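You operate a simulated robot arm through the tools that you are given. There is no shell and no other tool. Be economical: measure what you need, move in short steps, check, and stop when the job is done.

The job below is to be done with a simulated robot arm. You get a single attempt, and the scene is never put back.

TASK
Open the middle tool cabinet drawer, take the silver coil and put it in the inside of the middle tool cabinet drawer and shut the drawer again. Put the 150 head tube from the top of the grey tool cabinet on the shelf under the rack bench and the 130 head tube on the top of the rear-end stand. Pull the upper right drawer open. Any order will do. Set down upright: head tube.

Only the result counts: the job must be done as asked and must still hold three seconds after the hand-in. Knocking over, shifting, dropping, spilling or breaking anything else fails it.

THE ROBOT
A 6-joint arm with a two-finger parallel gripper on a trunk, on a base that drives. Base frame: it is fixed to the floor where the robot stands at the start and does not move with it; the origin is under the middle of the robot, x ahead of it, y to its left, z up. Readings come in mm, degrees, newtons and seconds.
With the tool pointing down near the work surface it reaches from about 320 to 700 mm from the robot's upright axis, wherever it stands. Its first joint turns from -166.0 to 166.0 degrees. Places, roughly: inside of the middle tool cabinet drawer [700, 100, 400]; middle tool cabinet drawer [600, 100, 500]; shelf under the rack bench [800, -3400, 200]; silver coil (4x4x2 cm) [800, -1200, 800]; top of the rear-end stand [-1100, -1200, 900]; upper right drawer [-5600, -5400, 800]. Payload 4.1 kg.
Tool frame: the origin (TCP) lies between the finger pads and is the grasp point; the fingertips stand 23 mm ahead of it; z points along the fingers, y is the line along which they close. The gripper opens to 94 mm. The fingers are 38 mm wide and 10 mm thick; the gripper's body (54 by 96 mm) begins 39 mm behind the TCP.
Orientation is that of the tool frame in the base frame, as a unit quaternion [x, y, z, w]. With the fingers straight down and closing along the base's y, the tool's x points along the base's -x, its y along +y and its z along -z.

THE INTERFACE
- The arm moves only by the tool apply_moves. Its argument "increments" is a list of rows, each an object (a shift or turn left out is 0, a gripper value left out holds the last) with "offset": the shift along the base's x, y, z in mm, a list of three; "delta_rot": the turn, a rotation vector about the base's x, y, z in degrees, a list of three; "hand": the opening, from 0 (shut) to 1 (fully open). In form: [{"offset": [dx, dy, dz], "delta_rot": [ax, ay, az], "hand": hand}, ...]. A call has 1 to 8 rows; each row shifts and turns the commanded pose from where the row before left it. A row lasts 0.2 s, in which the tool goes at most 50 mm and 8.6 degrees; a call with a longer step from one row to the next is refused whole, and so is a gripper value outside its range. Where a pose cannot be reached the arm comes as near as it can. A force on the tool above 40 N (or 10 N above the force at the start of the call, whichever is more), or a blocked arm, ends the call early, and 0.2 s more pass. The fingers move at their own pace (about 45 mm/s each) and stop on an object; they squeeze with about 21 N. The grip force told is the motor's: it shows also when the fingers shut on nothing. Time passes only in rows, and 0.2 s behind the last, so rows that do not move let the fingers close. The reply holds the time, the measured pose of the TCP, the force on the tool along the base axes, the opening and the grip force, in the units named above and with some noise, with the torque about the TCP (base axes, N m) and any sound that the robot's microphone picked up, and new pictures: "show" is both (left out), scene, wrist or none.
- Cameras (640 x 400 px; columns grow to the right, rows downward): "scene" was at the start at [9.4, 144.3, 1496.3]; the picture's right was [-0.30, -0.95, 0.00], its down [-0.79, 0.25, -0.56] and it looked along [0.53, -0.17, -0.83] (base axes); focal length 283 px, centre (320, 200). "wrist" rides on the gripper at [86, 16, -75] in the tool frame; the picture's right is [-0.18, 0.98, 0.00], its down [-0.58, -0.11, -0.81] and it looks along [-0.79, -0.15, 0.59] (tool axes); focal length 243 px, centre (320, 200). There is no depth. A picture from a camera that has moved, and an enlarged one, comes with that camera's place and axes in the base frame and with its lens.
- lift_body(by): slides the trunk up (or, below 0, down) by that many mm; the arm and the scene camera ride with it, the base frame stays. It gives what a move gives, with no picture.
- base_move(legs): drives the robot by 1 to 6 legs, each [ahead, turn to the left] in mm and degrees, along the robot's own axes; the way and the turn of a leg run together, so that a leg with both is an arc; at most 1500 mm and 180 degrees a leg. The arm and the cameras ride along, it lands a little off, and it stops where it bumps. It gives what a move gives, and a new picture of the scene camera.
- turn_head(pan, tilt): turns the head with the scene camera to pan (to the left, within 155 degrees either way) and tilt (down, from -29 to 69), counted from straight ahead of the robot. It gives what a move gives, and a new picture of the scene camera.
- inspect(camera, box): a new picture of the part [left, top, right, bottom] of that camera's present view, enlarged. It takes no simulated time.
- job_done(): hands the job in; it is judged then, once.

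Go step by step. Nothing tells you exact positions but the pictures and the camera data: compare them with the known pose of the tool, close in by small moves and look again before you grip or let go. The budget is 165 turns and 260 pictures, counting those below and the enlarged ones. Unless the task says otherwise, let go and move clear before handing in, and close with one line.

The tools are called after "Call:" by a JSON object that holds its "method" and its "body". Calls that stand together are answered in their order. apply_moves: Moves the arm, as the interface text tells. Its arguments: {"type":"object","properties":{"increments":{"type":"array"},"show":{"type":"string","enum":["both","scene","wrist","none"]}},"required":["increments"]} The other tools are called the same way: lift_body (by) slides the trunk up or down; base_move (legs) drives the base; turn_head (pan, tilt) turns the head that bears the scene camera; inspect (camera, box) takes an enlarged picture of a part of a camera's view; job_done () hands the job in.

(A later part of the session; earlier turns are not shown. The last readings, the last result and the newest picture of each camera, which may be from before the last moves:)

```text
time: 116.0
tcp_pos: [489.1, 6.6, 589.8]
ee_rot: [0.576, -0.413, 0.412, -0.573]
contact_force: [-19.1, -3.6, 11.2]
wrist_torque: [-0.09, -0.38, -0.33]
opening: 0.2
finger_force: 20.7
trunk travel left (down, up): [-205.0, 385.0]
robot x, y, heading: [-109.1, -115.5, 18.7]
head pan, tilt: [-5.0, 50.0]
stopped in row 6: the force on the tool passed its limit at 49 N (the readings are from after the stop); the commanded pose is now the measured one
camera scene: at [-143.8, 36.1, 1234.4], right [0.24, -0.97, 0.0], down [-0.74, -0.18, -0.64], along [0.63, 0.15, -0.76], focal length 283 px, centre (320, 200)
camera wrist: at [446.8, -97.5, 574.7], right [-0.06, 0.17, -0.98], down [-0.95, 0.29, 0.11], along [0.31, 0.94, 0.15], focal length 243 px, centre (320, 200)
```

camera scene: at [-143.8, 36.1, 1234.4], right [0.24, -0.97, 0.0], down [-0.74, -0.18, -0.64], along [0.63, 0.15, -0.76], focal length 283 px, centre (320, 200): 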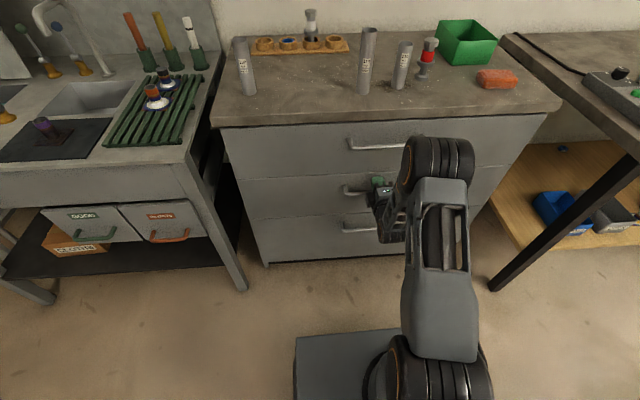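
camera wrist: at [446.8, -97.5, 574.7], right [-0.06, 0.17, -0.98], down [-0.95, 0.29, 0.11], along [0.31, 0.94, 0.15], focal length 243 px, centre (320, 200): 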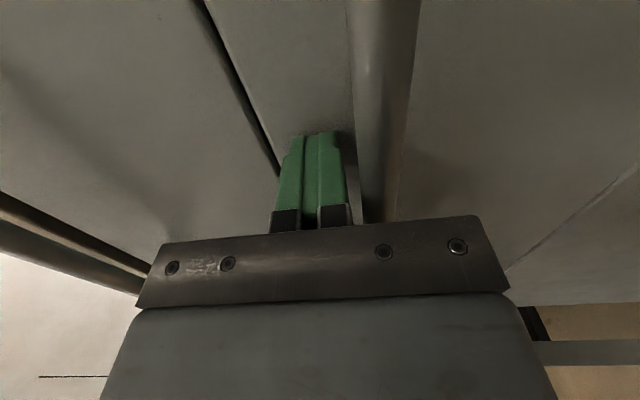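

The drawer is shut. I'll back off, raise the trunk to tube height, and roll the tool 90° so the fingers close horizontally with the wrist camera on top, for side grips on the tubes.

Call:
{"method": "base_move", "body": {"legs": [[-250, 0]]}}

Call:
{"method": "lift_body", "body": {"by": 320}}

Call:
{"method": "apply_moves", "body": {"increments": [{"delta_rot": [-8.1, -2.67, 0], "hand": 0.9}, {"delta_rot": [-8.1, -2.67, 0]}, {"delta_rot": [-8.1, -2.67, 0]}, {"delta_rot": [-8.1, -2.67, 0]}, {"delta_rot": [-8.1, -2.67, 0]}, {"delta_rot": [-8.1, -2.67, 0]}], "show": "none"}}

Call:
{"method": "apply_moves", "body": {"increments": [{"delta_rot": [-8.1, -2.67, 0]}, {"delta_rot": [-8.1, -2.67, 0]}, {"delta_rot": [-8.1, -2.67, 0]}, {"delta_rot": [-8.1, -2.67, 0]}, {"delta_rot": [-4.5, -1.5, 0]}, {}], "show": "both"}}

```text
time: 117.8
tcp_pos: [265.5, -71.1, 588.9]
ee_rot: [0.575, -0.415, 0.412, -0.572]
contact_force: [0.0, -0.1, -0.1]
wrist_torque: [-0.01, 0.0, 0.01]
opening: 0.1
finger_force: 21.1
trunk travel left (down, up): [-205.0, 385.0]
robot x, y, heading: [-334.5, -196.1, 18.6]
head pan, tilt: [-5.0, 50.0]
camera scene: at [-366.8, -40.1, 1234.2], right [0.24, -0.97, 0.0], down [-0.74, -0.18, -0.64], along [0.62, 0.15, -0.77], focal length 283 px, centre (320, 200)
```

scene: 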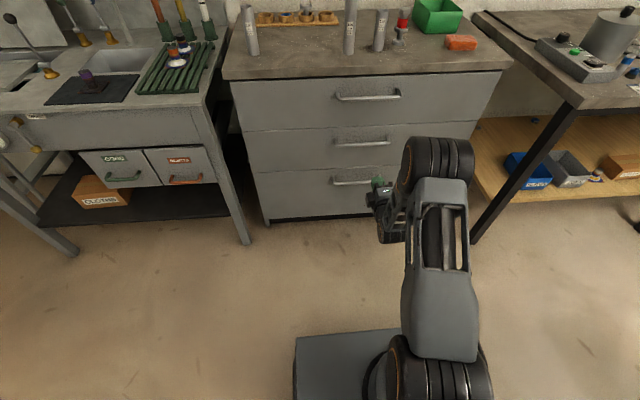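

```text
time: 120.9
tcp_pos: [266.2, -71.4, 907.2]
ee_rot: [0.576, -0.414, 0.412, -0.572]
contact_force: [0.4, -1.1, 0.4]
wrist_torque: [-0.03, 0.01, 0.0]
opening: 0.0
finger_force: 21.1
trunk travel left (down, up): [-525.0, 65.0]
robot x, y, heading: [-334.4, -195.3, 18.7]
head pan, tilt: [-5.0, 50.0]
```

```text
time: 122.3
tcp_pos: [264.3, -72.3, 907.5]
ee_rot: [0.699, -0.128, 0.619, -0.334]
contact_force: [-0.5, 0.4, -0.2]
wrist_torque: [-0.01, -0.02, -0.03]
opening: 84.8
finger_force: 0.2
trunk travel left (down, up): [-525.0, 65.0]
robot x, y, heading: [-334.3, -200.1, 18.9]
head pan, tilt: [-5.0, 50.0]
```

```text
time: 123.7
tcp_pos: [270.0, -73.7, 910.7]
ee_rot: [0.705, 0.078, 0.69, -0.144]
contact_force: [0.5, 0.3, -0.5]
wrist_torque: [-0.02, -0.01, 0.04]
opening: 84.6
finger_force: 0.0
out of reach, approached as far as the arm can: row 4, 5
trunk travel left (down, up): [-525.0, 65.0]
robot x, y, heading: [-334.4, -197.4, 18.6]
head pan, tilt: [-5.0, 50.0]
camera scene: at [-366.9, -40.1, 1554.2], right [0.24, -0.97, 0.0], down [-0.74, -0.18, -0.64], along [0.62, 0.15, -0.77], focal length 283 px, centre (320, 200)
camera wrist: at [207.0, -118.3, 995.5], right [0.3, -0.91, -0.28], down [-0.82, -0.1, -0.56], along [0.49, 0.39, -0.78], focal length 243 px, centre (320, 200)
```

scene: 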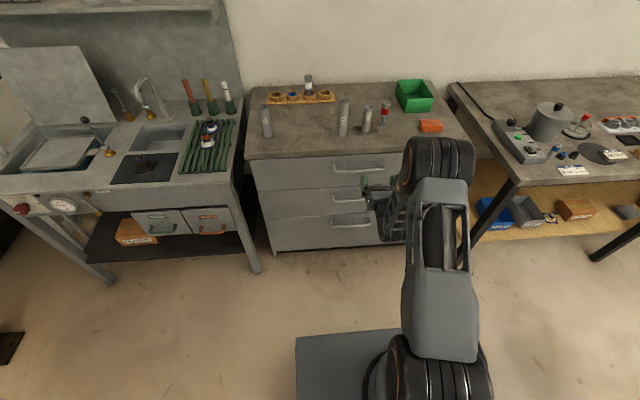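
wrist: 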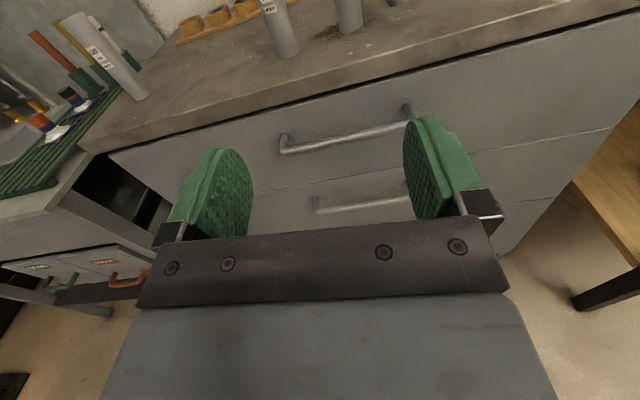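

The tool is in fact within about 5° of camera-up and level, and the last bit was out of reach. I'll shift the hand straight ahead of the robot and try the remaining roll.

Call:
{"method": "apply_moves", "body": {"increments": [{"offset": [-11, 33, 0]}, {"offset": [-11, 33, 0]}, {"offset": [-9, -3, 0], "delta_rot": [-2.6, -0.85, 0]}, {"delta_rot": [-2.6, -0.85, 0]}, {}], "show": "none"}}

```text
time: 124.9
tcp_pos: [253.9, -17.3, 910.2]
ee_rot: [0.706, 0.07, 0.687, -0.157]
contact_force: [-0.1, -1.1, -0.1]
wrist_torque: [0.0, 0.01, 0.0]
opening: 84.7
finger_force: 0.2
out of reach, approached as far as the arm can: row 1, 2, 3
trunk travel left (down, up): [-525.0, 65.0]
robot x, y, heading: [-332.4, -198.5, 18.6]
head pan, tilt: [-5.0, 50.0]
```

Camera-up is just past the wrist limit, so I'll use the natural roll (camera below) with the tool pitched 60° from vertical, which clears the table top. I'll roll back round in free space.

Call:
{"method": "apply_moves", "body": {"increments": [{"delta_rot": [7.79, 2.56, 0]}, {"delta_rot": [7.79, 2.56, 0]}, {"delta_rot": [7.79, 2.56, 0]}, {"delta_rot": [7.79, 2.56, 0]}, {"delta_rot": [7.79, 2.56, 0]}, {"delta_rot": [7.79, 2.56, 0]}, {"delta_rot": [7.79, 2.56, 0]}, {"delta_rot": [7.79, 2.56, 0]}], "show": "none"}}

Call:
{"method": "apply_moves", "body": {"increments": [{"delta_rot": [7.79, 2.56, 0]}, {"delta_rot": [7.79, 2.56, 0]}, {"delta_rot": [7.79, 2.56, 0]}, {"delta_rot": [7.79, 2.56, 0]}, {"delta_rot": [7.79, 2.56, 0]}, {"delta_rot": [7.79, 2.56, 0]}, {"delta_rot": [7.79, 2.56, 0]}, {"delta_rot": [7.79, 2.56, 0]}], "show": "none"}}

Call:
{"method": "apply_moves", "body": {"increments": [{"delta_rot": [7.79, 2.56, 0]}, {"delta_rot": [7.79, 2.56, 0]}, {"delta_rot": [7.79, 2.56, 0]}, {"delta_rot": [7.79, 2.56, 0]}, {"delta_rot": [7.79, 2.56, 0]}, {"delta_rot": [-2.34, 7.13, 0]}, {"delta_rot": [-2.34, 7.13, 0]}, {"delta_rot": [-2.34, 7.13, 0]}], "show": "none"}}

Call:
{"method": "apply_moves", "body": {"increments": [{"delta_rot": [-2.34, 7.13, 0]}, {}], "show": "both"}}

```text
time: 126.7
tcp_pos: [252.3, -16.7, 911.6]
ee_rot: [0.636, -0.306, 0.506, -0.496]
contact_force: [0.2, 0.4, 0.5]
wrist_torque: [0.02, -0.01, -0.02]
opening: 84.7
finger_force: 0.0
trunk travel left (down, up): [-525.0, 65.0]
robot x, y, heading: [-338.0, -198.8, 19.1]
head pan, tilt: [-5.0, 50.0]
```

```text
time: 128.5
tcp_pos: [253.6, -16.5, 911.3]
ee_rot: [-0.367, 0.601, -0.16, 0.692]
contact_force: [-0.8, 0.5, 0.2]
wrist_torque: [0.0, 0.0, 0.01]
opening: 84.6
finger_force: 0.1
trunk travel left (down, up): [-525.0, 65.0]
robot x, y, heading: [-335.3, -194.6, 18.8]
head pan, tilt: [-5.0, 50.0]
```

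```text
time: 130.3
tcp_pos: [253.9, -17.0, 911.6]
ee_rot: [-0.155, 0.815, 0.07, 0.554]
contact_force: [-0.1, 0.8, 0.6]
wrist_torque: [0.0, -0.02, 0.02]
opening: 84.5
finger_force: 0.0
trunk travel left (down, up): [-525.0, 65.0]
robot x, y, heading: [-335.1, -198.7, 18.6]
head pan, tilt: [-5.0, 50.0]
```

```text
time: 130.9
tcp_pos: [252.0, -17.2, 910.7]
ee_rot: [-0.162, 0.849, 0.063, 0.499]
contact_force: [0.2, 0.0, 0.5]
wrist_torque: [-0.02, 0.01, 0.02]
opening: 84.7
finger_force: 0.1
trunk travel left (down, up): [-525.0, 65.0]
robot x, y, heading: [-333.3, -194.9, 18.8]
head pan, tilt: [-5.0, 50.0]
camera scene: at [-367.0, -40.1, 1554.2], right [0.24, -0.97, 0.0], down [-0.74, -0.18, -0.64], along [0.62, 0.15, -0.77], focal length 283 px, centre (320, 200)
camera wrist: at [147.4, -38.7, 872.7], right [-0.25, 0.96, 0.11], down [-0.37, -0.19, 0.91], along [0.9, 0.19, 0.4], focal length 243 px, centre (320, 200)
```

scene: 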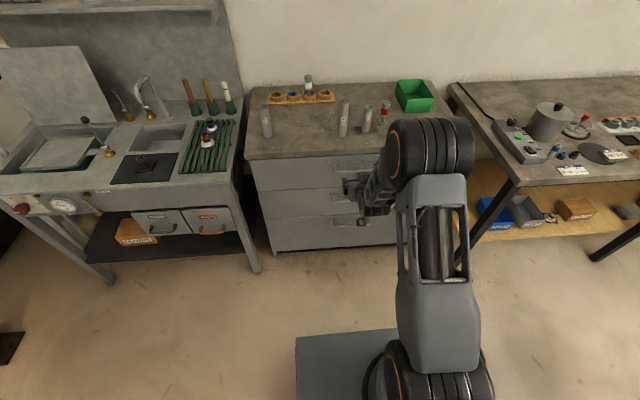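
wrist: 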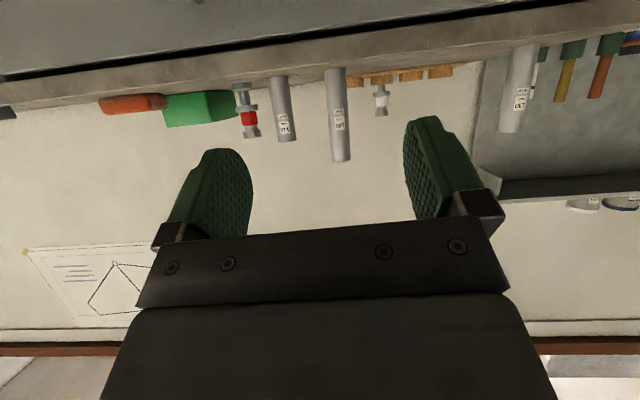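

The tool orientation is good and the 150 tube is straight ahead at about (563, 91) on a table top at z ≈ 840. I'll fix the small roll, rise 20 mm and drive closer.

Call:
{"method": "apply_moves", "body": {"increments": [{"offset": [0, 0, 20], "delta_rot": [2.95, 0.97, 0]}, {}], "show": "none"}}

Call:
{"method": "base_move", "body": {"legs": [[215, 0]]}}

Call:
{"method": "apply_moves", "body": {"increments": [{}], "show": "wrist"}}

```text
time: 131.5
tcp_pos: [253.1, -16.5, 930.9]
ee_rot: [-0.148, 0.851, 0.087, 0.496]
contact_force: [0.5, -0.6, 0.0]
wrist_torque: [0.02, 0.03, 0.02]
opening: 84.4
finger_force: 0.0
trunk travel left (down, up): [-525.0, 65.0]
robot x, y, heading: [-329.2, -195.2, 18.6]
head pan, tilt: [-5.0, 50.0]
```

```text
time: 133.2
tcp_pos: [456.8, 53.0, 929.8]
ee_rot: [-0.148, 0.852, 0.085, 0.496]
contact_force: [1.2, -0.1, 0.8]
wrist_torque: [0.01, -0.02, 0.02]
opening: 84.6
finger_force: 0.1
trunk travel left (down, up): [-525.0, 65.0]
robot x, y, heading: [-131.8, -129.5, 18.5]
head pan, tilt: [-5.0, 50.0]
camera scene: at [-162.6, 28.9, 1554.1], right [0.24, -0.97, 0.0], down [-0.74, -0.18, -0.64], along [0.62, 0.15, -0.77], focal length 283 px, centre (320, 200)
```

scene: 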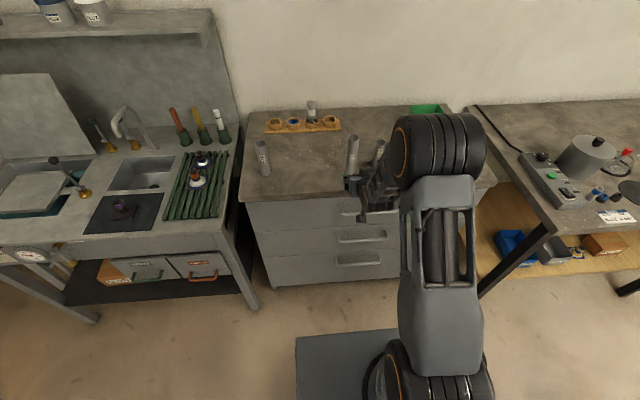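

```text
time: 133.6
tcp_pos: [455.4, 51.6, 928.6]
ee_rot: [-0.147, 0.851, 0.085, 0.496]
contact_force: [0.0, 0.1, -1.2]
wrist_torque: [-0.03, -0.01, 0.01]
opening: 84.6
finger_force: 0.0
trunk travel left (down, up): [-525.0, 65.0]
robot x, y, heading: [-128.7, -128.1, 18.5]
head pan, tilt: [-5.0, 50.0]
camera wrist: at [349.8, 32.3, 892.5], right [-0.25, 0.96, 0.16], down [-0.35, -0.24, 0.9], along [0.9, 0.17, 0.4], focal length 243 px, centre (320, 200)
```

wrist: 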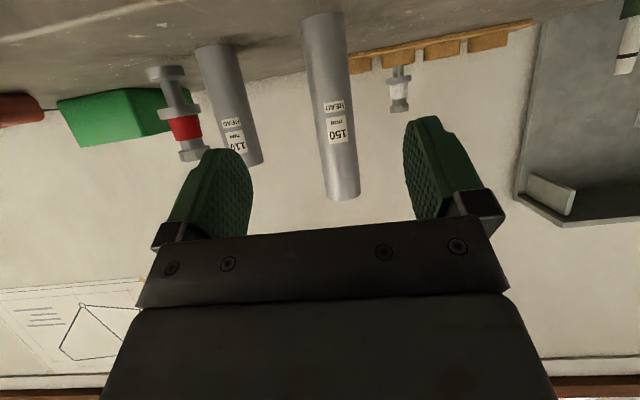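

The tube is at (574, 101), standing from z = 840 to 990. I'll drive the last 95 mm with the open fingers around it.

Call:
{"method": "apply_moves", "body": {"increments": [{"offset": [-2, 7, 0]}, {}], "show": "none"}}

Call:
{"method": "base_move", "body": {"legs": [[95, 0]]}}

Call:
{"method": "apply_moves", "body": {"increments": [{}], "show": "wrist"}}

```text
time: 134.2
tcp_pos: [454.7, 57.5, 931.8]
ee_rot: [-0.147, 0.851, 0.086, 0.497]
contact_force: [-0.1, 0.0, 0.1]
wrist_torque: [-0.06, 0.01, 0.02]
opening: 84.6
finger_force: 0.1
trunk travel left (down, up): [-525.0, 65.0]
robot x, y, heading: [-130.9, -127.4, 18.7]
head pan, tilt: [-5.0, 50.0]
```

```text
time: 135.3
tcp_pos: [544.5, 87.1, 931.1]
ee_rot: [-0.146, 0.852, 0.084, 0.496]
contact_force: [-0.2, -0.3, 0.2]
wrist_torque: [-0.01, 0.01, 0.03]
opening: 84.6
finger_force: 0.0
trunk travel left (down, up): [-525.0, 65.0]
robot x, y, heading: [-39.3, -97.3, 18.3]
head pan, tilt: [-5.0, 50.0]
camera scene: at [-71.8, 59.3, 1554.1], right [0.23, -0.97, 0.0], down [-0.75, -0.18, -0.64], along [0.62, 0.15, -0.77], focal length 283 px, centre (320, 200)
```

scene: 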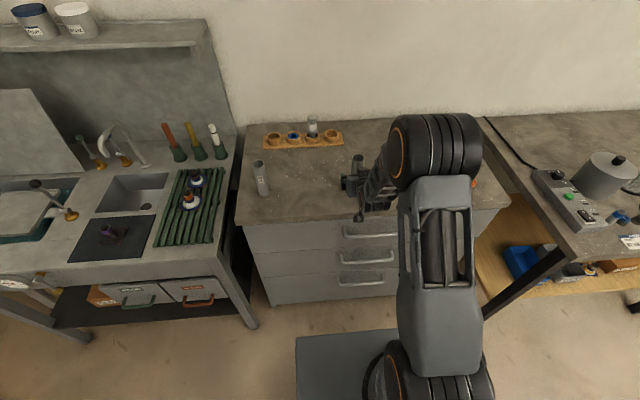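

```text
time: 135.7
tcp_pos: [544.8, 86.0, 931.3]
ee_rot: [-0.147, 0.851, 0.085, 0.497]
contact_force: [0.7, 0.0, -0.3]
wrist_torque: [0.0, -0.01, 0.02]
opening: 84.4
finger_force: 0.1
trunk travel left (down, up): [-525.0, 65.0]
robot x, y, heading: [-35.8, -94.0, 18.3]
head pan, tilt: [-5.0, 50.0]
camera wrist: at [438.4, 67.7, 893.0], right [-0.24, 0.96, 0.16], down [-0.36, -0.24, 0.9], along [0.9, 0.16, 0.4], focal length 243 px, centre (320, 200)
```

wrist: 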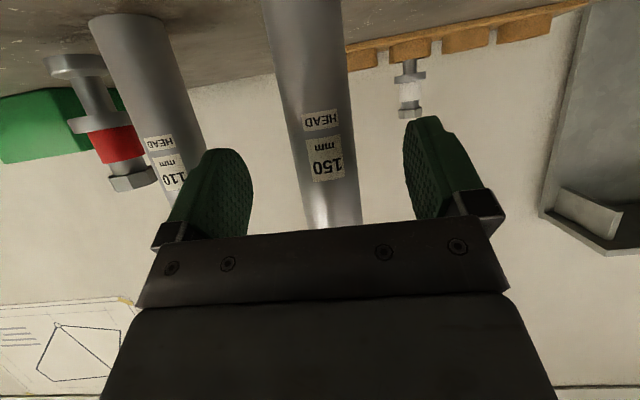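

Call:
{"method": "apply_moves", "body": {"increments": [{"offset": [13, 6, 0]}, {"offset": [13, 6, 0]}, {}, {"hand": 0}, {"hand": 0}, {"hand": 0}, {"hand": 0}], "show": "wrist"}}

```text
time: 137.3
tcp_pos: [571.4, 99.5, 931.5]
ee_rot: [-0.146, 0.852, 0.084, 0.496]
contact_force: [-0.3, -0.1, 1.0]
wrist_torque: [0.0, 0.02, -0.02]
opening: 35.8
finger_force: 21.5
trunk travel left (down, up): [-525.0, 65.0]
robot x, y, heading: [-41.9, -97.4, 18.6]
head pan, tilt: [-5.0, 50.0]
camera wrist: at [463.9, 80.3, 893.2], right [-0.24, 0.96, 0.16], down [-0.35, -0.24, 0.9], along [0.9, 0.16, 0.4], focal length 243 px, centre (320, 200)
```

wrist: 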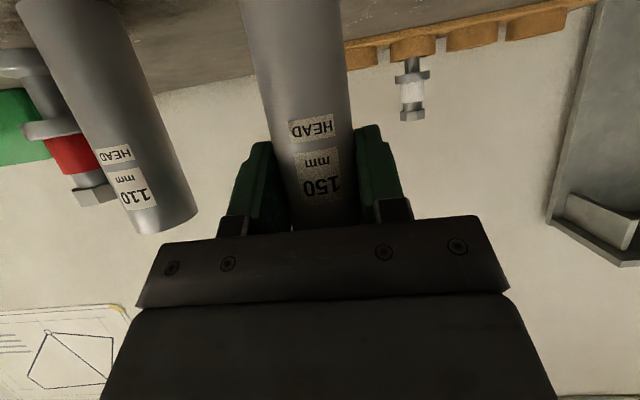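

The 150 tube is gripped about 91 mm above its base (36 mm wide). I'll lift it and back away, watching the neighbours.

Call:
{"method": "apply_moves", "body": {"increments": [{"offset": [0, 0, 10]}, {"offset": [0, 0, 30]}, {"offset": [0, 0, 40]}, {"offset": [0, 0, 40]}, {}], "show": "wrist"}}

Call:
{"method": "base_move", "body": {"legs": [[-430, 0]]}}

Call:
{"method": "turn_head", "body": {"pan": -90, "tilt": 25}}

```text
time: 138.5
tcp_pos: [570.0, 96.4, 1049.6]
ee_rot: [-0.146, 0.852, 0.085, 0.496]
contact_force: [-0.2, -0.6, -2.1]
wrist_torque: [0.0, 0.02, 0.03]
opening: 35.8
finger_force: 21.5
trunk travel left (down, up): [-525.0, 65.0]
robot x, y, heading: [-39.3, -98.4, 18.4]
head pan, tilt: [-5.0, 50.0]
camera wrist: at [463.8, 77.3, 1012.9], right [-0.24, 0.96, 0.16], down [-0.35, -0.24, 0.9], along [0.9, 0.16, 0.4], focal length 243 px, centre (320, 200)
```

wrist: 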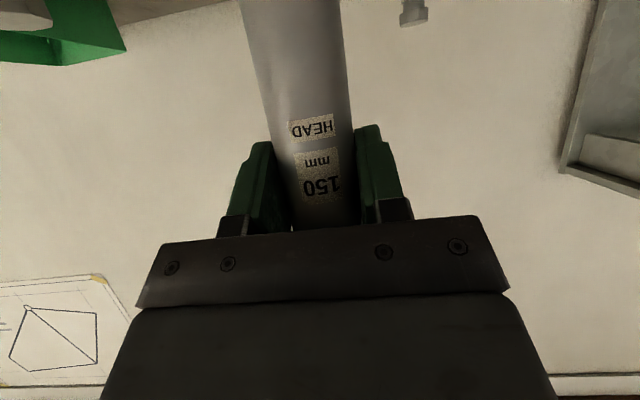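

```text
time: 141.2
tcp_pos: [156.7, -42.0, 1050.8]
ee_rot: [-0.144, 0.851, 0.084, 0.498]
contact_force: [0.1, -0.1, -0.3]
wrist_torque: [-0.03, 0.03, 0.04]
opening: 35.7
finger_force: 21.1
trunk travel left (down, up): [-525.0, 65.0]
robot x, y, heading: [-453.9, -232.8, 18.1]
head pan, tilt: [-5.0, 50.0]
camera scene: at [-486.5, -78.7, 1554.2], right [0.23, -0.97, 0.0], down [-0.75, -0.18, -0.64], along [0.63, 0.15, -0.77], focal length 283 px, centre (320, 200)
```

scene: 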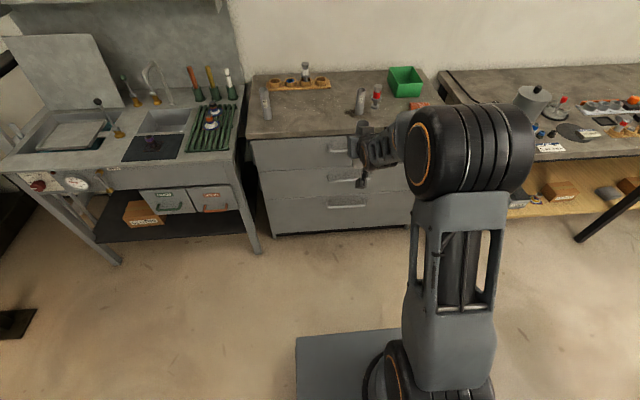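

```text
time: 142.8
tcp_pos: [157.0, -41.9, 1049.3]
ee_rot: [-0.145, 0.852, 0.084, 0.496]
contact_force: [1.2, -0.2, -1.8]
wrist_torque: [0.0, 0.02, 0.02]
opening: 35.2
finger_force: 21.2
trunk travel left (down, up): [-525.0, 65.0]
robot x, y, heading: [-453.1, -233.1, 18.4]
head pan, tilt: [-90.0, 25.0]
camera scene: at [-532.1, -183.8, 1591.6], right [-0.95, -0.32, 0.0], down [-0.13, 0.4, -0.91], along [0.29, -0.86, -0.42], focal length 283 px, centre (320, 200)
```

scene: 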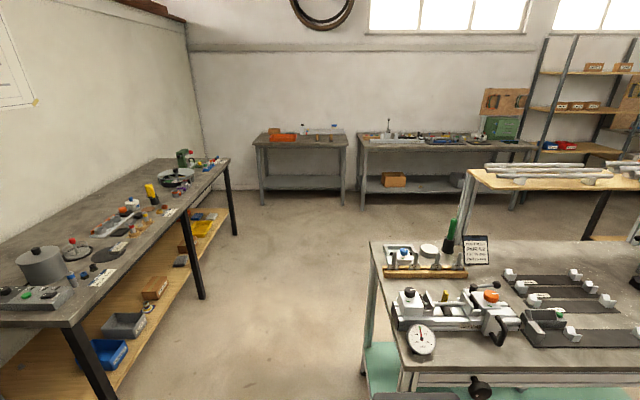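

The way to the rack bench (the left one at the far wall) is clear. Its front is at about 3.3 m along and it is square to the room. I'll drive there in stages.

Call:
{"method": "base_move", "body": {"legs": [[0, -85], [1000, 0]]}}

Call:
{"method": "turn_head", "body": {"pan": 0, "tilt": 25}}

```text
time: 151.6
tcp_pos: [226.5, -1736.7, 1049.0]
ee_rot: [0.46, 0.732, -0.268, 0.426]
contact_force: [-1.3, -0.1, -1.1]
wrist_torque: [0.01, 0.02, 0.02]
opening: 35.4
finger_force: 21.0
trunk travel left (down, up): [-525.0, 65.0]
robot x, y, heading: [-30.9, -1150.3, -65.3]
head pan, tilt: [-90.0, 25.0]
camera scene: at [11.4, -1066.8, 1591.7], right [-0.42, 0.91, 0.0], down [0.38, 0.18, -0.91], along [-0.82, -0.38, -0.42], focal length 283 px, centre (320, 200)
```

scene: 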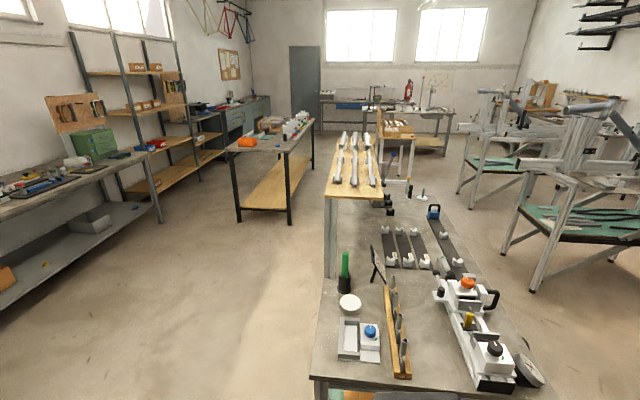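

```text
time: 153.2
tcp_pos: [226.3, -1737.1, 1050.5]
ee_rot: [0.459, 0.732, -0.267, 0.426]
contact_force: [1.0, 0.4, -2.5]
wrist_torque: [0.01, 0.02, -0.01]
opening: 35.4
finger_force: 21.2
trunk travel left (down, up): [-525.0, 65.0]
robot x, y, heading: [-31.7, -1150.0, -65.3]
head pan, tilt: [0.0, 25.0]
camera scene: at [133.6, -1111.6, 1591.7], right [-0.91, -0.42, 0.0], down [-0.18, 0.38, -0.91], along [0.38, -0.82, -0.42], focal length 283 px, centre (320, 200)
```

scene: 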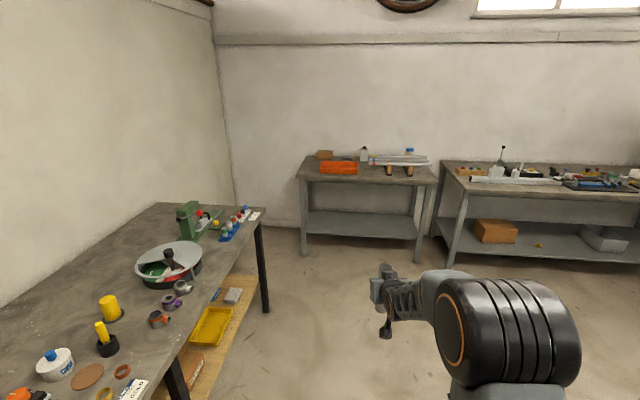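

Call:
{"method": "base_move", "body": {"legs": [[0, -4], [1200, 0], [0, -2.5]]}}

Call:
{"method": "turn_head", "body": {"pan": 10, "tilt": 40}}

```text
time: 160.2
tcp_pos: [552.8, -2894.8, 1048.7]
ee_rot: [0.509, 0.698, -0.297, 0.407]
contact_force: [-0.4, 0.0, -1.0]
wrist_torque: [-0.02, -0.02, 0.04]
opening: 35.3
finger_force: 20.7
trunk travel left (down, up): [-525.0, 65.0]
robot x, y, heading: [381.7, -2274.7, -73.2]
head pan, tilt: [0.0, 25.0]
camera scene: at [548.1, -2263.0, 1591.7], right [-0.96, -0.29, 0.0], down [-0.12, 0.4, -0.91], along [0.26, -0.87, -0.42], focal length 283 px, centre (320, 200)
```

scene: 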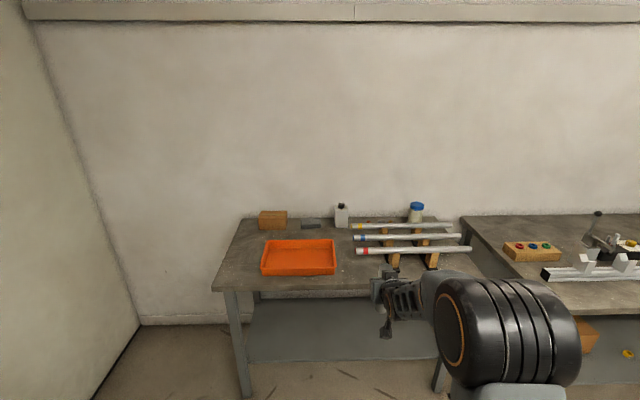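

```text
time: 160.9
tcp_pos: [552.2, -2894.2, 1051.0]
ee_rot: [0.509, 0.698, -0.297, 0.407]
contact_force: [-0.1, -0.4, -2.0]
wrist_torque: [0.0, 0.02, 0.0]
opening: 35.5
finger_force: 21.0
trunk travel left (down, up): [-525.0, 65.0]
robot x, y, heading: [378.9, -2280.0, -73.4]
head pan, tilt: [10.0, 40.0]
camera scene: at [560.1, -2250.5, 1568.4], right [-0.89, -0.45, 0.0], down [-0.29, 0.57, -0.77], along [0.34, -0.68, -0.64], focal length 283 px, centre (320, 200)
```

scene: 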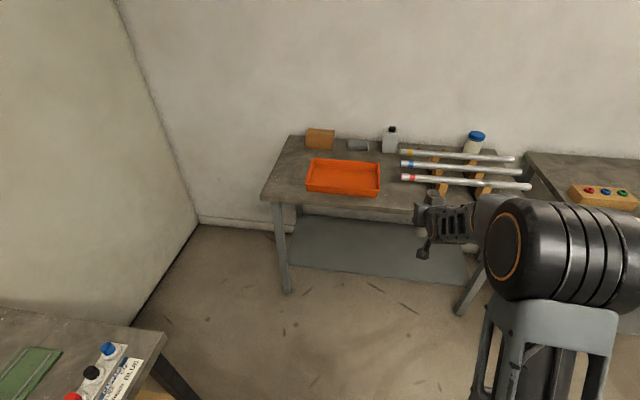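

The shelf front edge is at about 1 m ahead, with the shelf surface near z ≈ 250 and 440 mm deep. I'll lower the trunk and the arm here, in front of the bench.

Call:
{"method": "lift_body", "body": {"by": -525}}

Call:
{"method": "apply_moves", "body": {"increments": [{"offset": [0, 0, -45]}, {"offset": [0, 0, -45]}, {"offset": [0, 0, -40]}, {}], "show": "wrist"}}

Call:
{"method": "turn_head", "body": {"pan": 15, "tilt": 25}}

```text
refused: -525 is not a number from -400 to 400
```

```text
time: 161.9
tcp_pos: [554.2, -2893.8, 919.2]
ee_rot: [0.509, 0.698, -0.297, 0.407]
contact_force: [-0.2, -0.4, -1.2]
wrist_torque: [-0.03, 0.01, 0.01]
opening: 35.6
finger_force: 20.8
trunk travel left (down, up): [-525.0, 65.0]
robot x, y, heading: [377.1, -2277.4, -73.4]
head pan, tilt: [10.0, 40.0]
camera wrist: at [537.0, -2785.3, 882.0], right [0.96, 0.21, 0.16], down [-0.23, 0.36, 0.9], along [0.14, -0.91, 0.4], focal length 243 px, centre (320, 200)
```

wrist: 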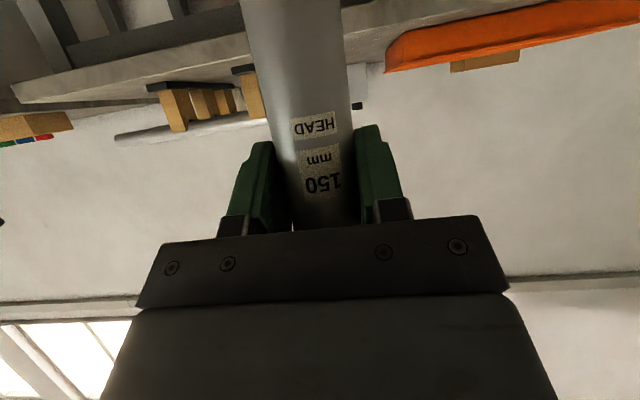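

```text
time: 162.7
tcp_pos: [553.5, -2894.3, 920.1]
ee_rot: [0.51, 0.698, -0.297, 0.405]
contact_force: [-0.5, 0.4, -1.2]
wrist_torque: [0.03, 0.01, 0.0]
opening: 35.4
finger_force: 20.9
trunk travel left (down, up): [-525.0, 65.0]
robot x, y, heading: [378.6, -2280.4, -73.3]
head pan, tilt: [15.0, 25.0]
camera scene: at [570.3, -2253.0, 1591.6], right [-0.85, -0.53, 0.0], down [-0.22, 0.36, -0.91], along [0.48, -0.77, -0.42], focal length 283 px, centre (320, 200)
```

scene: 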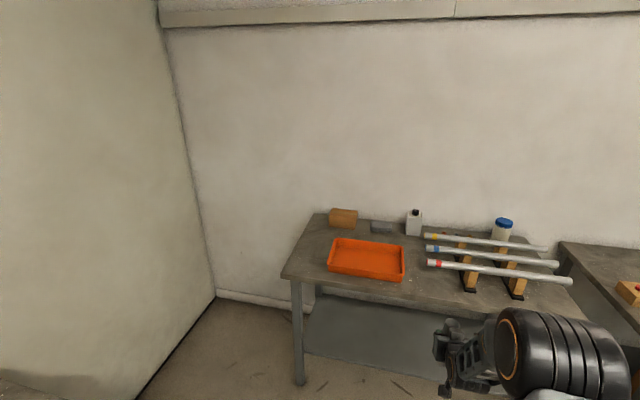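

Call:
{"method": "lift_body", "body": {"by": -400}}

Call:
{"method": "lift_body", "body": {"by": -115}}

Call:
{"method": "turn_head", "body": {"pan": 12, "tilt": 30}}

Call:
{"method": "apply_moves", "body": {"increments": [{}], "show": "wrist"}}

```text
time: 166.5
tcp_pos: [552.6, -2893.5, 518.7]
ee_rot: [0.509, 0.699, -0.297, 0.406]
contact_force: [-0.2, -0.2, -0.7]
wrist_torque: [-0.02, 0.04, 0.02]
opening: 35.3
finger_force: 21.5
trunk travel left (down, up): [-125.0, 465.0]
robot x, y, heading: [381.2, -2279.0, -73.4]
head pan, tilt: [15.0, 25.0]
```

```text
time: 168.0
tcp_pos: [553.6, -2893.8, 404.6]
ee_rot: [0.509, 0.699, -0.296, 0.406]
contact_force: [0.3, -0.5, -1.8]
wrist_torque: [0.03, 0.02, 0.01]
opening: 35.0
finger_force: 21.1
trunk travel left (down, up): [-10.0, 580.0]
robot x, y, heading: [377.6, -2280.0, -73.2]
head pan, tilt: [15.0, 25.0]
```

```text
time: 168.7
tcp_pos: [553.8, -2894.1, 404.9]
ee_rot: [0.51, 0.698, -0.297, 0.405]
contact_force: [-0.1, -0.8, -2.4]
wrist_torque: [0.01, 0.02, 0.02]
opening: 35.1
finger_force: 20.7
trunk travel left (down, up): [-10.0, 580.0]
robot x, y, heading: [377.0, -2279.7, -73.0]
head pan, tilt: [12.0, 30.0]
camera scene: at [565.4, -2253.8, 1068.7], right [-0.88, -0.48, 0.0], down [-0.24, 0.44, -0.87], along [0.42, -0.76, -0.5], focal length 283 px, centre (320, 200)
```

scene: 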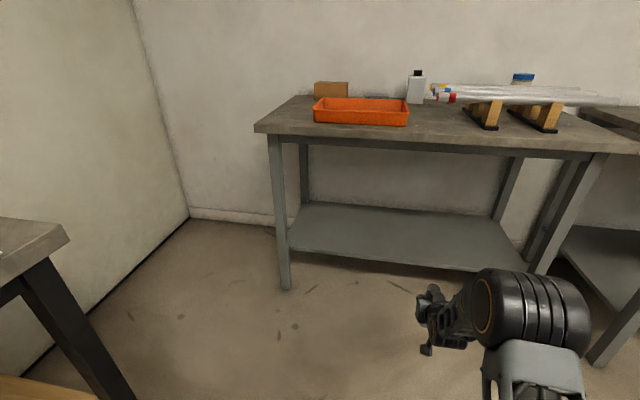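

```text
time: 169.1
tcp_pos: [554.2, -2893.4, 405.5]
ee_rot: [0.51, 0.698, -0.297, 0.406]
contact_force: [-0.2, -0.6, -1.1]
wrist_torque: [-0.03, -0.02, -0.03]
opening: 35.4
finger_force: 21.2
trunk travel left (down, up): [-10.0, 580.0]
robot x, y, heading: [379.7, -2279.8, -73.5]
head pan, tilt: [12.0, 30.0]
camera wrist: at [536.8, -2785.1, 367.3], right [0.96, 0.21, 0.16], down [-0.23, 0.36, 0.9], along [0.13, -0.91, 0.4], focal length 243 px, centre (320, 200)
```

wrist: 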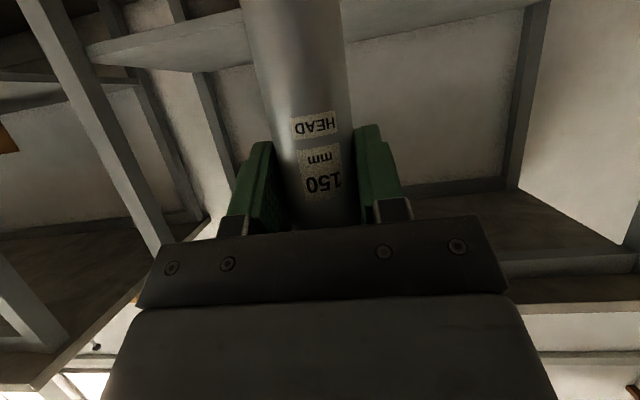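

The shelf surface is at z ≈ 257 and the underside of the bench top at about 740, so the tube bottom, at about 314, will pass. I'll drive in 440 mm.

Call:
{"method": "base_move", "body": {"legs": [[300, 0]]}}

Call:
{"method": "base_move", "body": {"legs": [[150, 0]]}}

Call:
{"method": "turn_head", "body": {"pan": 5, "tilt": 45}}

Call:
{"method": "apply_moves", "body": {"increments": [{}], "show": "wrist"}}

```text
time: 171.1
tcp_pos: [639.4, -3177.7, 404.7]
ee_rot: [0.51, 0.698, -0.298, 0.406]
contact_force: [-0.7, 0.3, -1.8]
wrist_torque: [0.0, 0.0, 0.0]
opening: 35.6
finger_force: 20.7
trunk travel left (down, up): [-10.0, 580.0]
robot x, y, heading: [463.7, -2563.8, -73.1]
head pan, tilt: [12.0, 30.0]
camera scene: at [650.8, -2537.8, 1068.7], right [-0.88, -0.48, 0.0], down [-0.24, 0.44, -0.87], along [0.42, -0.76, -0.5], focal length 283 px, centre (320, 200)
```

scene: 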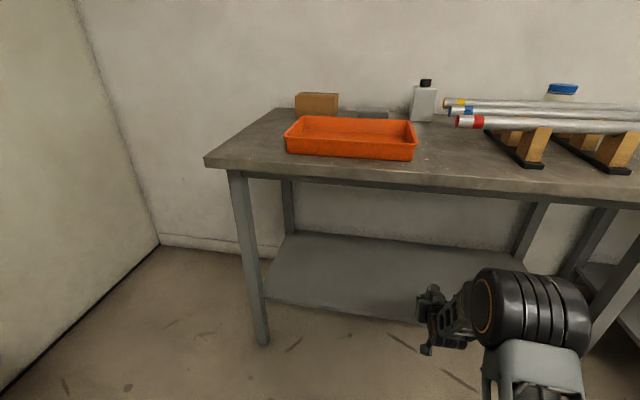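

```text
time: 172.5
tcp_pos: [685.4, -3322.0, 404.4]
ee_rot: [0.508, 0.7, -0.295, 0.407]
contact_force: [0.1, 0.4, -1.2]
wrist_torque: [-0.02, -0.02, -0.02]
opening: 35.0
finger_force: 21.2
trunk travel left (down, up): [-10.0, 580.0]
robot x, y, heading: [505.0, -2710.7, -72.9]
head pan, tilt: [12.0, 30.0]
camera scene: at [694.8, -2682.4, 1068.7], right [-0.87, -0.48, 0.0], down [-0.24, 0.44, -0.87], along [0.42, -0.76, -0.5], focal length 283 px, centre (320, 200)
```

scene: 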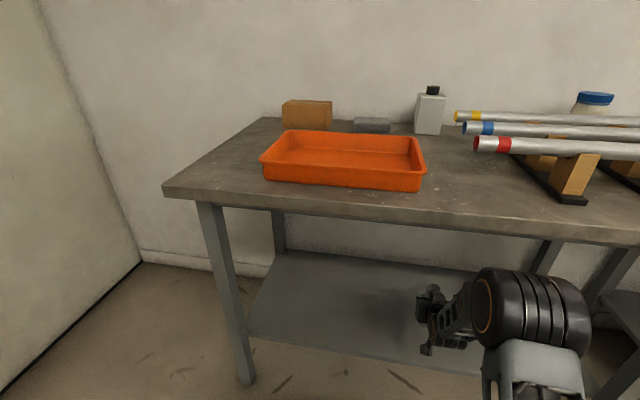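

```text
time: 173.2
tcp_pos: [685.5, -3321.9, 404.8]
ee_rot: [0.508, 0.699, -0.296, 0.407]
contact_force: [-0.3, 0.2, -2.0]
wrist_torque: [-0.01, -0.02, -0.01]
opening: 35.0
finger_force: 20.4
trunk travel left (down, up): [-10.0, 580.0]
robot x, y, heading: [505.7, -2706.4, -73.1]
head pan, tilt: [5.0, 45.0]
camera scene: at [681.4, -2678.7, 1046.1], right [-0.93, -0.37, 0.0], down [-0.26, 0.66, -0.71], along [0.26, -0.66, -0.71], focal length 283 px, centre (320, 200)
```

scene: 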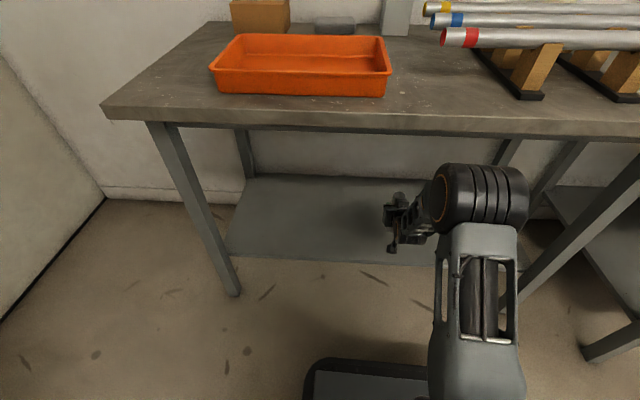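

```text
time: 173.6
tcp_pos: [686.6, -3321.4, 406.2]
ee_rot: [0.508, 0.699, -0.296, 0.408]
contact_force: [0.4, 0.2, -1.5]
wrist_torque: [0.02, -0.04, 0.02]
opening: 35.3
finger_force: 20.7
trunk travel left (down, up): [-10.0, 580.0]
robot x, y, heading: [508.2, -2709.4, -72.7]
head pan, tilt: [5.0, 45.0]
camera wrist: at [668.2, -3213.7, 367.3], right [0.96, 0.22, 0.16], down [-0.23, 0.36, 0.9], along [0.14, -0.91, 0.4], focal length 243 px, centre (320, 200)
```

wrist: 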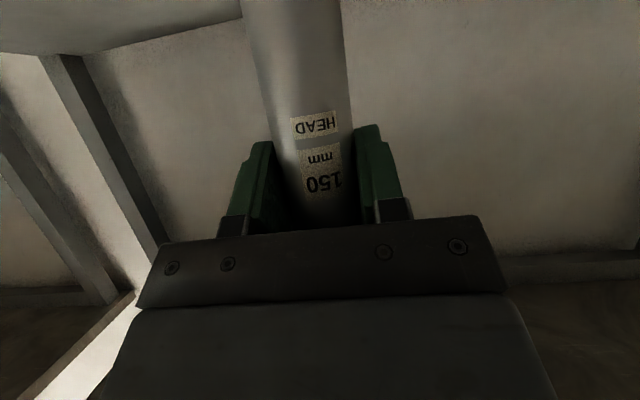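

The tube hangs 115 mm inside the shelf's front edge. I'll lower it slowly until it touches.

Call:
{"method": "apply_moves", "body": {"increments": [{"offset": [0, 0, -10]}, {"offset": [0, 0, -8]}, {"offset": [0, 0, -4]}, {"offset": [0, 0, -4]}, {"offset": [0, 0, -4]}, {}], "show": "none"}}

Call:
{"method": "inspect", "body": {"camera": "scene", "box": [300, 150, 460, 280]}}

```text
time: 175.0
tcp_pos: [686.3, -3323.0, 376.1]
ee_rot: [0.508, 0.699, -0.296, 0.407]
contact_force: [0.5, -1.0, -2.2]
wrist_torque: [-0.03, -0.01, 0.01]
opening: 35.2
finger_force: 20.7
trunk travel left (down, up): [-10.0, 580.0]
robot x, y, heading: [506.3, -2712.7, -72.9]
head pan, tilt: [5.0, 45.0]
```

```text
3.08 times, centred on (380, 215) of scene
camera zoom: at [681.4, -2678.7, 1046.1], right [-0.93, -0.37, 0.0], down [-0.26, 0.66, -0.71], along [0.26, -0.66, -0.71], focal length 872 px, centre (135, 154)
```

zoom: 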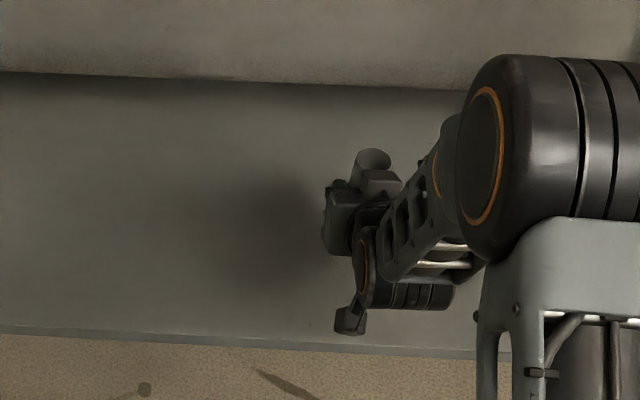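

Call:
{"method": "apply_moves", "body": {"increments": [{"offset": [0, 0, -4]}, {"offset": [0, 0, -4]}, {"offset": [0, 0, -3]}, {"offset": [0, 0, -3]}, {}], "show": "none"}}

Call:
{"method": "apply_moves", "body": {"increments": [{"offset": [0, 0, -2]}, {"offset": [0, 0, -2]}, {"offset": [0, 0, -2]}, {"offset": [0, 0, -2]}, {}], "show": "none"}}

```text
time: 176.2
tcp_pos: [685.7, -3321.6, 361.0]
ee_rot: [0.508, 0.699, -0.296, 0.407]
contact_force: [0.2, 0.6, -1.7]
wrist_torque: [0.03, -0.02, 0.02]
opening: 35.3
finger_force: 20.7
trunk travel left (down, up): [-10.0, 580.0]
robot x, y, heading: [504.1, -2710.6, -73.1]
head pan, tilt: [5.0, 45.0]
```

```text
time: 177.4
tcp_pos: [685.4, -3322.8, 353.1]
ee_rot: [0.508, 0.699, -0.296, 0.406]
contact_force: [0.1, 0.6, -1.8]
wrist_torque: [-0.02, -0.02, 0.02]
opening: 35.2
finger_force: 20.6
trunk travel left (down, up): [-10.0, 580.0]
robot x, y, heading: [509.6, -2707.1, -73.0]
head pan, tilt: [5.0, 45.0]
```

Call:
{"method": "apply_moves", "body": {"increments": [{"offset": [0, 0, -2]}, {"offset": [0, 0, -2]}, {"offset": [0, 0, -2]}, {}], "show": "none"}}

Call:
{"method": "apply_moves", "body": {"increments": [{"offset": [0, 0, -2]}, {"offset": [0, 0, -2]}, {"offset": [0, 0, -2]}, {}], "show": "wrist"}}

```text
time: 178.4
tcp_pos: [683.6, -3322.3, 347.1]
ee_rot: [0.509, 0.699, -0.296, 0.406]
contact_force: [0.4, -0.2, -2.4]
wrist_torque: [-0.02, 0.01, -0.01]
opening: 35.0
finger_force: 20.7
trunk travel left (down, up): [-10.0, 580.0]
robot x, y, heading: [507.8, -2706.8, -73.2]
head pan, tilt: [5.0, 45.0]
```

```text
time: 179.4
tcp_pos: [685.1, -3322.3, 341.1]
ee_rot: [0.508, 0.699, -0.296, 0.406]
contact_force: [-0.5, -0.3, -0.2]
wrist_torque: [-0.03, 0.01, -0.01]
opening: 34.9
finger_force: 21.2
trunk travel left (down, up): [-10.0, 580.0]
robot x, y, heading: [508.2, -2708.7, -73.1]
head pan, tilt: [5.0, 45.0]
camera wrist: at [667.9, -3214.2, 303.5], right [0.96, 0.22, 0.16], down [-0.23, 0.36, 0.9], along [0.14, -0.91, 0.4], focal length 243 px, centre (320, 200)
```

wrist: 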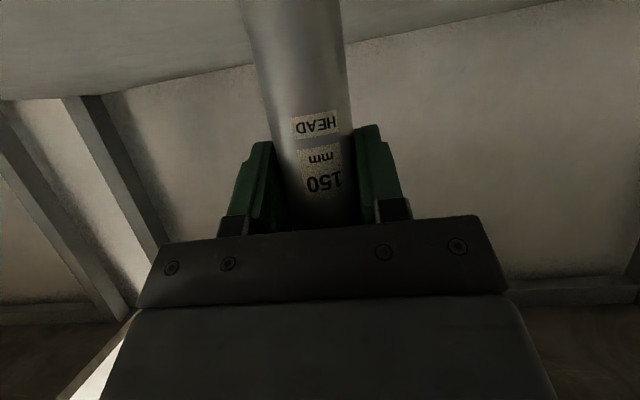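

Call:
{"method": "apply_moves", "body": {"increments": [{"offset": [0, 0, -2]}, {}], "show": "none"}}

Call:
{"method": "apply_moves", "body": {"increments": [{"offset": [0, 0, -2]}, {}], "show": "none"}}

```text
time: 180.0
tcp_pos: [684.4, -3323.2, 339.7]
ee_rot: [0.508, 0.699, -0.296, 0.407]
contact_force: [-0.2, 0.0, -1.8]
wrist_torque: [-0.01, 0.0, 0.0]
opening: 35.0
finger_force: 20.8
trunk travel left (down, up): [-10.0, 580.0]
robot x, y, heading: [509.3, -2707.3, -73.0]
head pan, tilt: [5.0, 45.0]
```

```text
time: 180.6
tcp_pos: [687.1, -3323.5, 337.9]
ee_rot: [0.508, 0.699, -0.296, 0.407]
contact_force: [-0.4, 1.2, -0.8]
wrist_torque: [-0.01, -0.01, 0.0]
opening: 35.1
finger_force: 21.1
trunk travel left (down, up): [-10.0, 580.0]
robot x, y, heading: [507.5, -2713.0, -72.9]
head pan, tilt: [5.0, 45.0]
```

Call:
{"method": "apply_moves", "body": {"increments": [{"offset": [0, 0, -2]}, {"offset": [0, 0, -2]}, {}], "show": "none"}}

Call:
{"method": "apply_moves", "body": {"increments": [{"offset": [0, 0, -2]}, {"offset": [0, 0, -2]}, {}], "show": "none"}}

Call:
{"method": "apply_moves", "body": {"increments": [{"offset": [0, 0, -2]}, {"offset": [0, 0, -2]}, {}], "show": "wrist"}}

```text
time: 181.4
tcp_pos: [685.9, -3321.8, 333.2]
ee_rot: [0.508, 0.7, -0.295, 0.407]
contact_force: [-0.7, 0.1, -1.3]
wrist_torque: [-0.01, -0.04, 0.0]
opening: 35.0
finger_force: 21.1
trunk travel left (down, up): [-10.0, 580.0]
robot x, y, heading: [507.0, -2709.0, -73.0]
head pan, tilt: [5.0, 45.0]
```

```text
time: 182.2
tcp_pos: [685.1, -3324.4, 331.8]
ee_rot: [0.507, 0.698, -0.298, 0.409]
contact_force: [0.4, 1.3, 17.1]
wrist_torque: [0.25, -0.23, 0.14]
opening: 34.9
finger_force: 20.9
trunk travel left (down, up): [-10.0, 580.0]
robot x, y, heading: [507.9, -2710.0, -73.1]
head pan, tilt: [5.0, 45.0]
```

```text
time: 183.0
tcp_pos: [685.0, -3323.1, 326.8]
ee_rot: [0.507, 0.699, -0.296, 0.408]
contact_force: [4.1, -0.3, 19.8]
wrist_torque: [-0.07, -0.33, 0.15]
opening: 34.0
finger_force: 21.3
trunk travel left (down, up): [-10.0, 580.0]
robot x, y, heading: [507.9, -2708.4, -72.9]
head pan, tilt: [5.0, 45.0]
camera wrist: at [668.2, -3213.9, 288.5], right [0.96, 0.22, 0.16], down [-0.23, 0.36, 0.9], along [0.14, -0.91, 0.4], focal length 243 px, centre (320, 200)
```

wrist: 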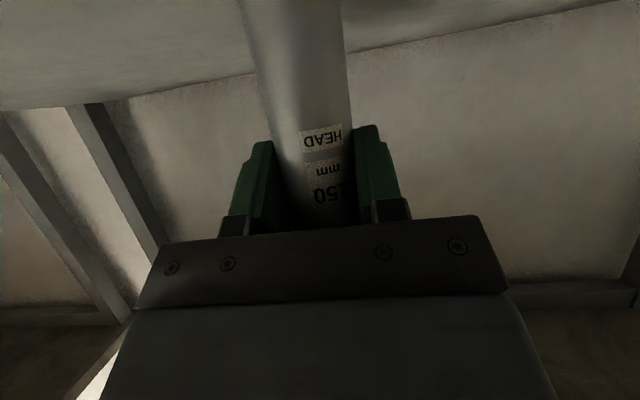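

The tube stands on the shelf with contact felt at TCP z ≈ 332. I'll open and check before retreating.

Call:
{"method": "apply_moves", "body": {"increments": [{"offset": [0, 0, 1]}, {"hand": 0.9}, {"hand": 0.9}, {"hand": 0.9}, {"hand": 0.9}], "show": "wrist"}}

Call:
{"method": "inspect", "body": {"camera": "scene", "box": [300, 150, 460, 280]}}

```text
time: 184.2
tcp_pos: [684.2, -3322.3, 326.2]
ee_rot: [0.508, 0.699, -0.296, 0.407]
contact_force: [-0.8, 0.6, -0.2]
wrist_torque: [-0.01, -0.01, -0.02]
opening: 84.7
finger_force: 0.1
trunk travel left (down, up): [-10.0, 580.0]
robot x, y, heading: [507.1, -2708.8, -73.0]
head pan, tilt: [5.0, 45.0]
camera wrist: at [666.9, -3213.5, 288.8], right [0.96, 0.22, 0.16], down [-0.23, 0.36, 0.9], along [0.14, -0.91, 0.4], focal length 243 px, centre (320, 200)
```

wrist: 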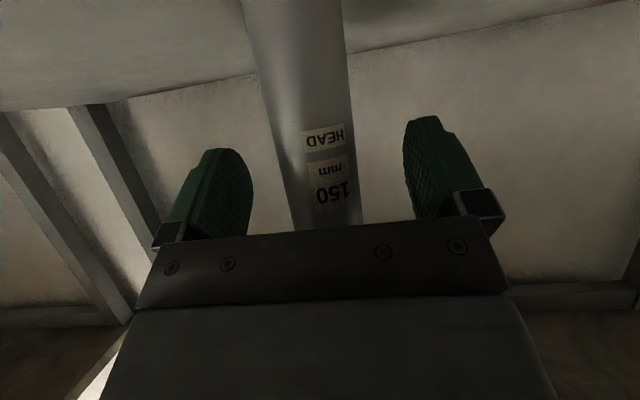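

```text
3.08 times, centred on (380, 215) of scene
camera zoom: at [681.4, -2678.6, 1046.1], right [-0.93, -0.37, 0.0], down [-0.26, 0.66, -0.71], along [0.26, -0.66, -0.71], focal length 872 px, centre (135, 154)
```

zoom: 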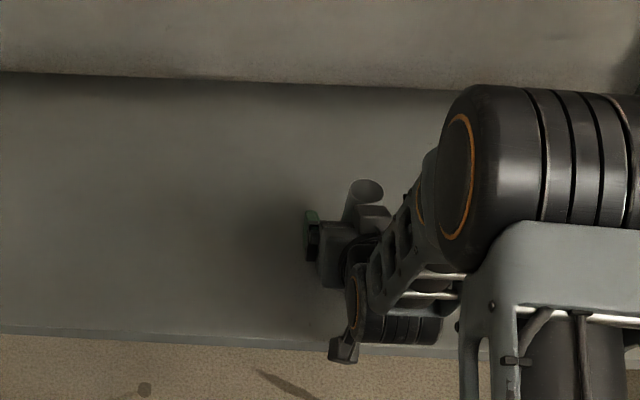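

The tube stands free and upright. I'll back out.

Call:
{"method": "base_move", "body": {"legs": [[-100, 0], [-350, 0]]}}

Call:
{"method": "inspect", "body": {"camera": "scene", "box": [200, 50, 520, 250]}}

```text
time: 187.2
tcp_pos: [550.7, -2893.6, 326.1]
ee_rot: [0.512, 0.697, -0.298, 0.405]
contact_force: [0.0, 0.7, 0.3]
wrist_torque: [-0.04, 0.06, 0.01]
opening: 84.5
finger_force: 0.1
trunk travel left (down, up): [-10.0, 580.0]
robot x, y, heading: [379.0, -2278.9, -73.3]
head pan, tilt: [5.0, 45.0]
camera scene: at [552.6, -2249.5, 1046.1], right [-0.93, -0.37, 0.0], down [-0.26, 0.66, -0.71], along [0.26, -0.66, -0.71], focal length 283 px, centre (320, 200)
```

scene: 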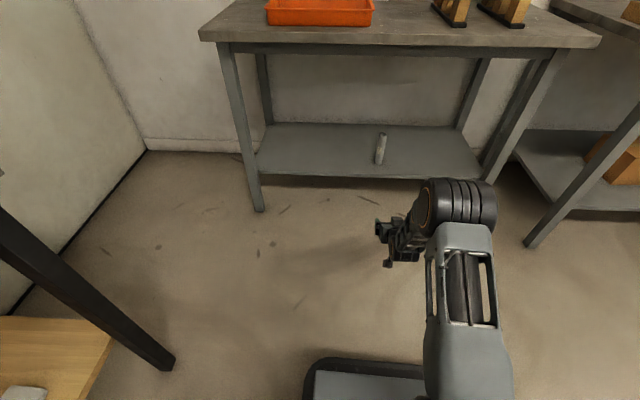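

```text
2.00 times, centred on (360, 150) of scene
camera zoom: at [552.6, -2249.5, 1046.1], right [-0.93, -0.37, 0.0], down [-0.26, 0.66, -0.71], along [0.26, -0.66, -0.71], focal length 567 px, centre (240, 300)
```

zoom: 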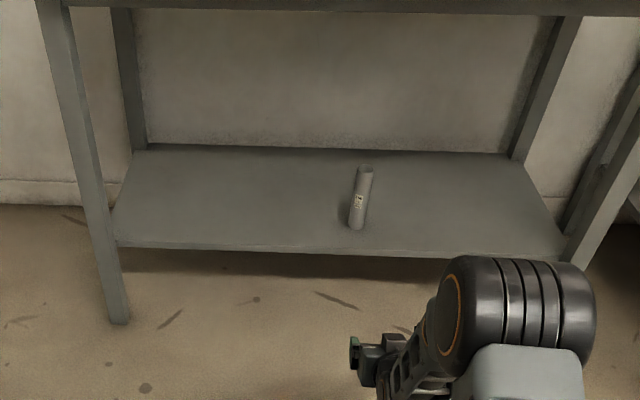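

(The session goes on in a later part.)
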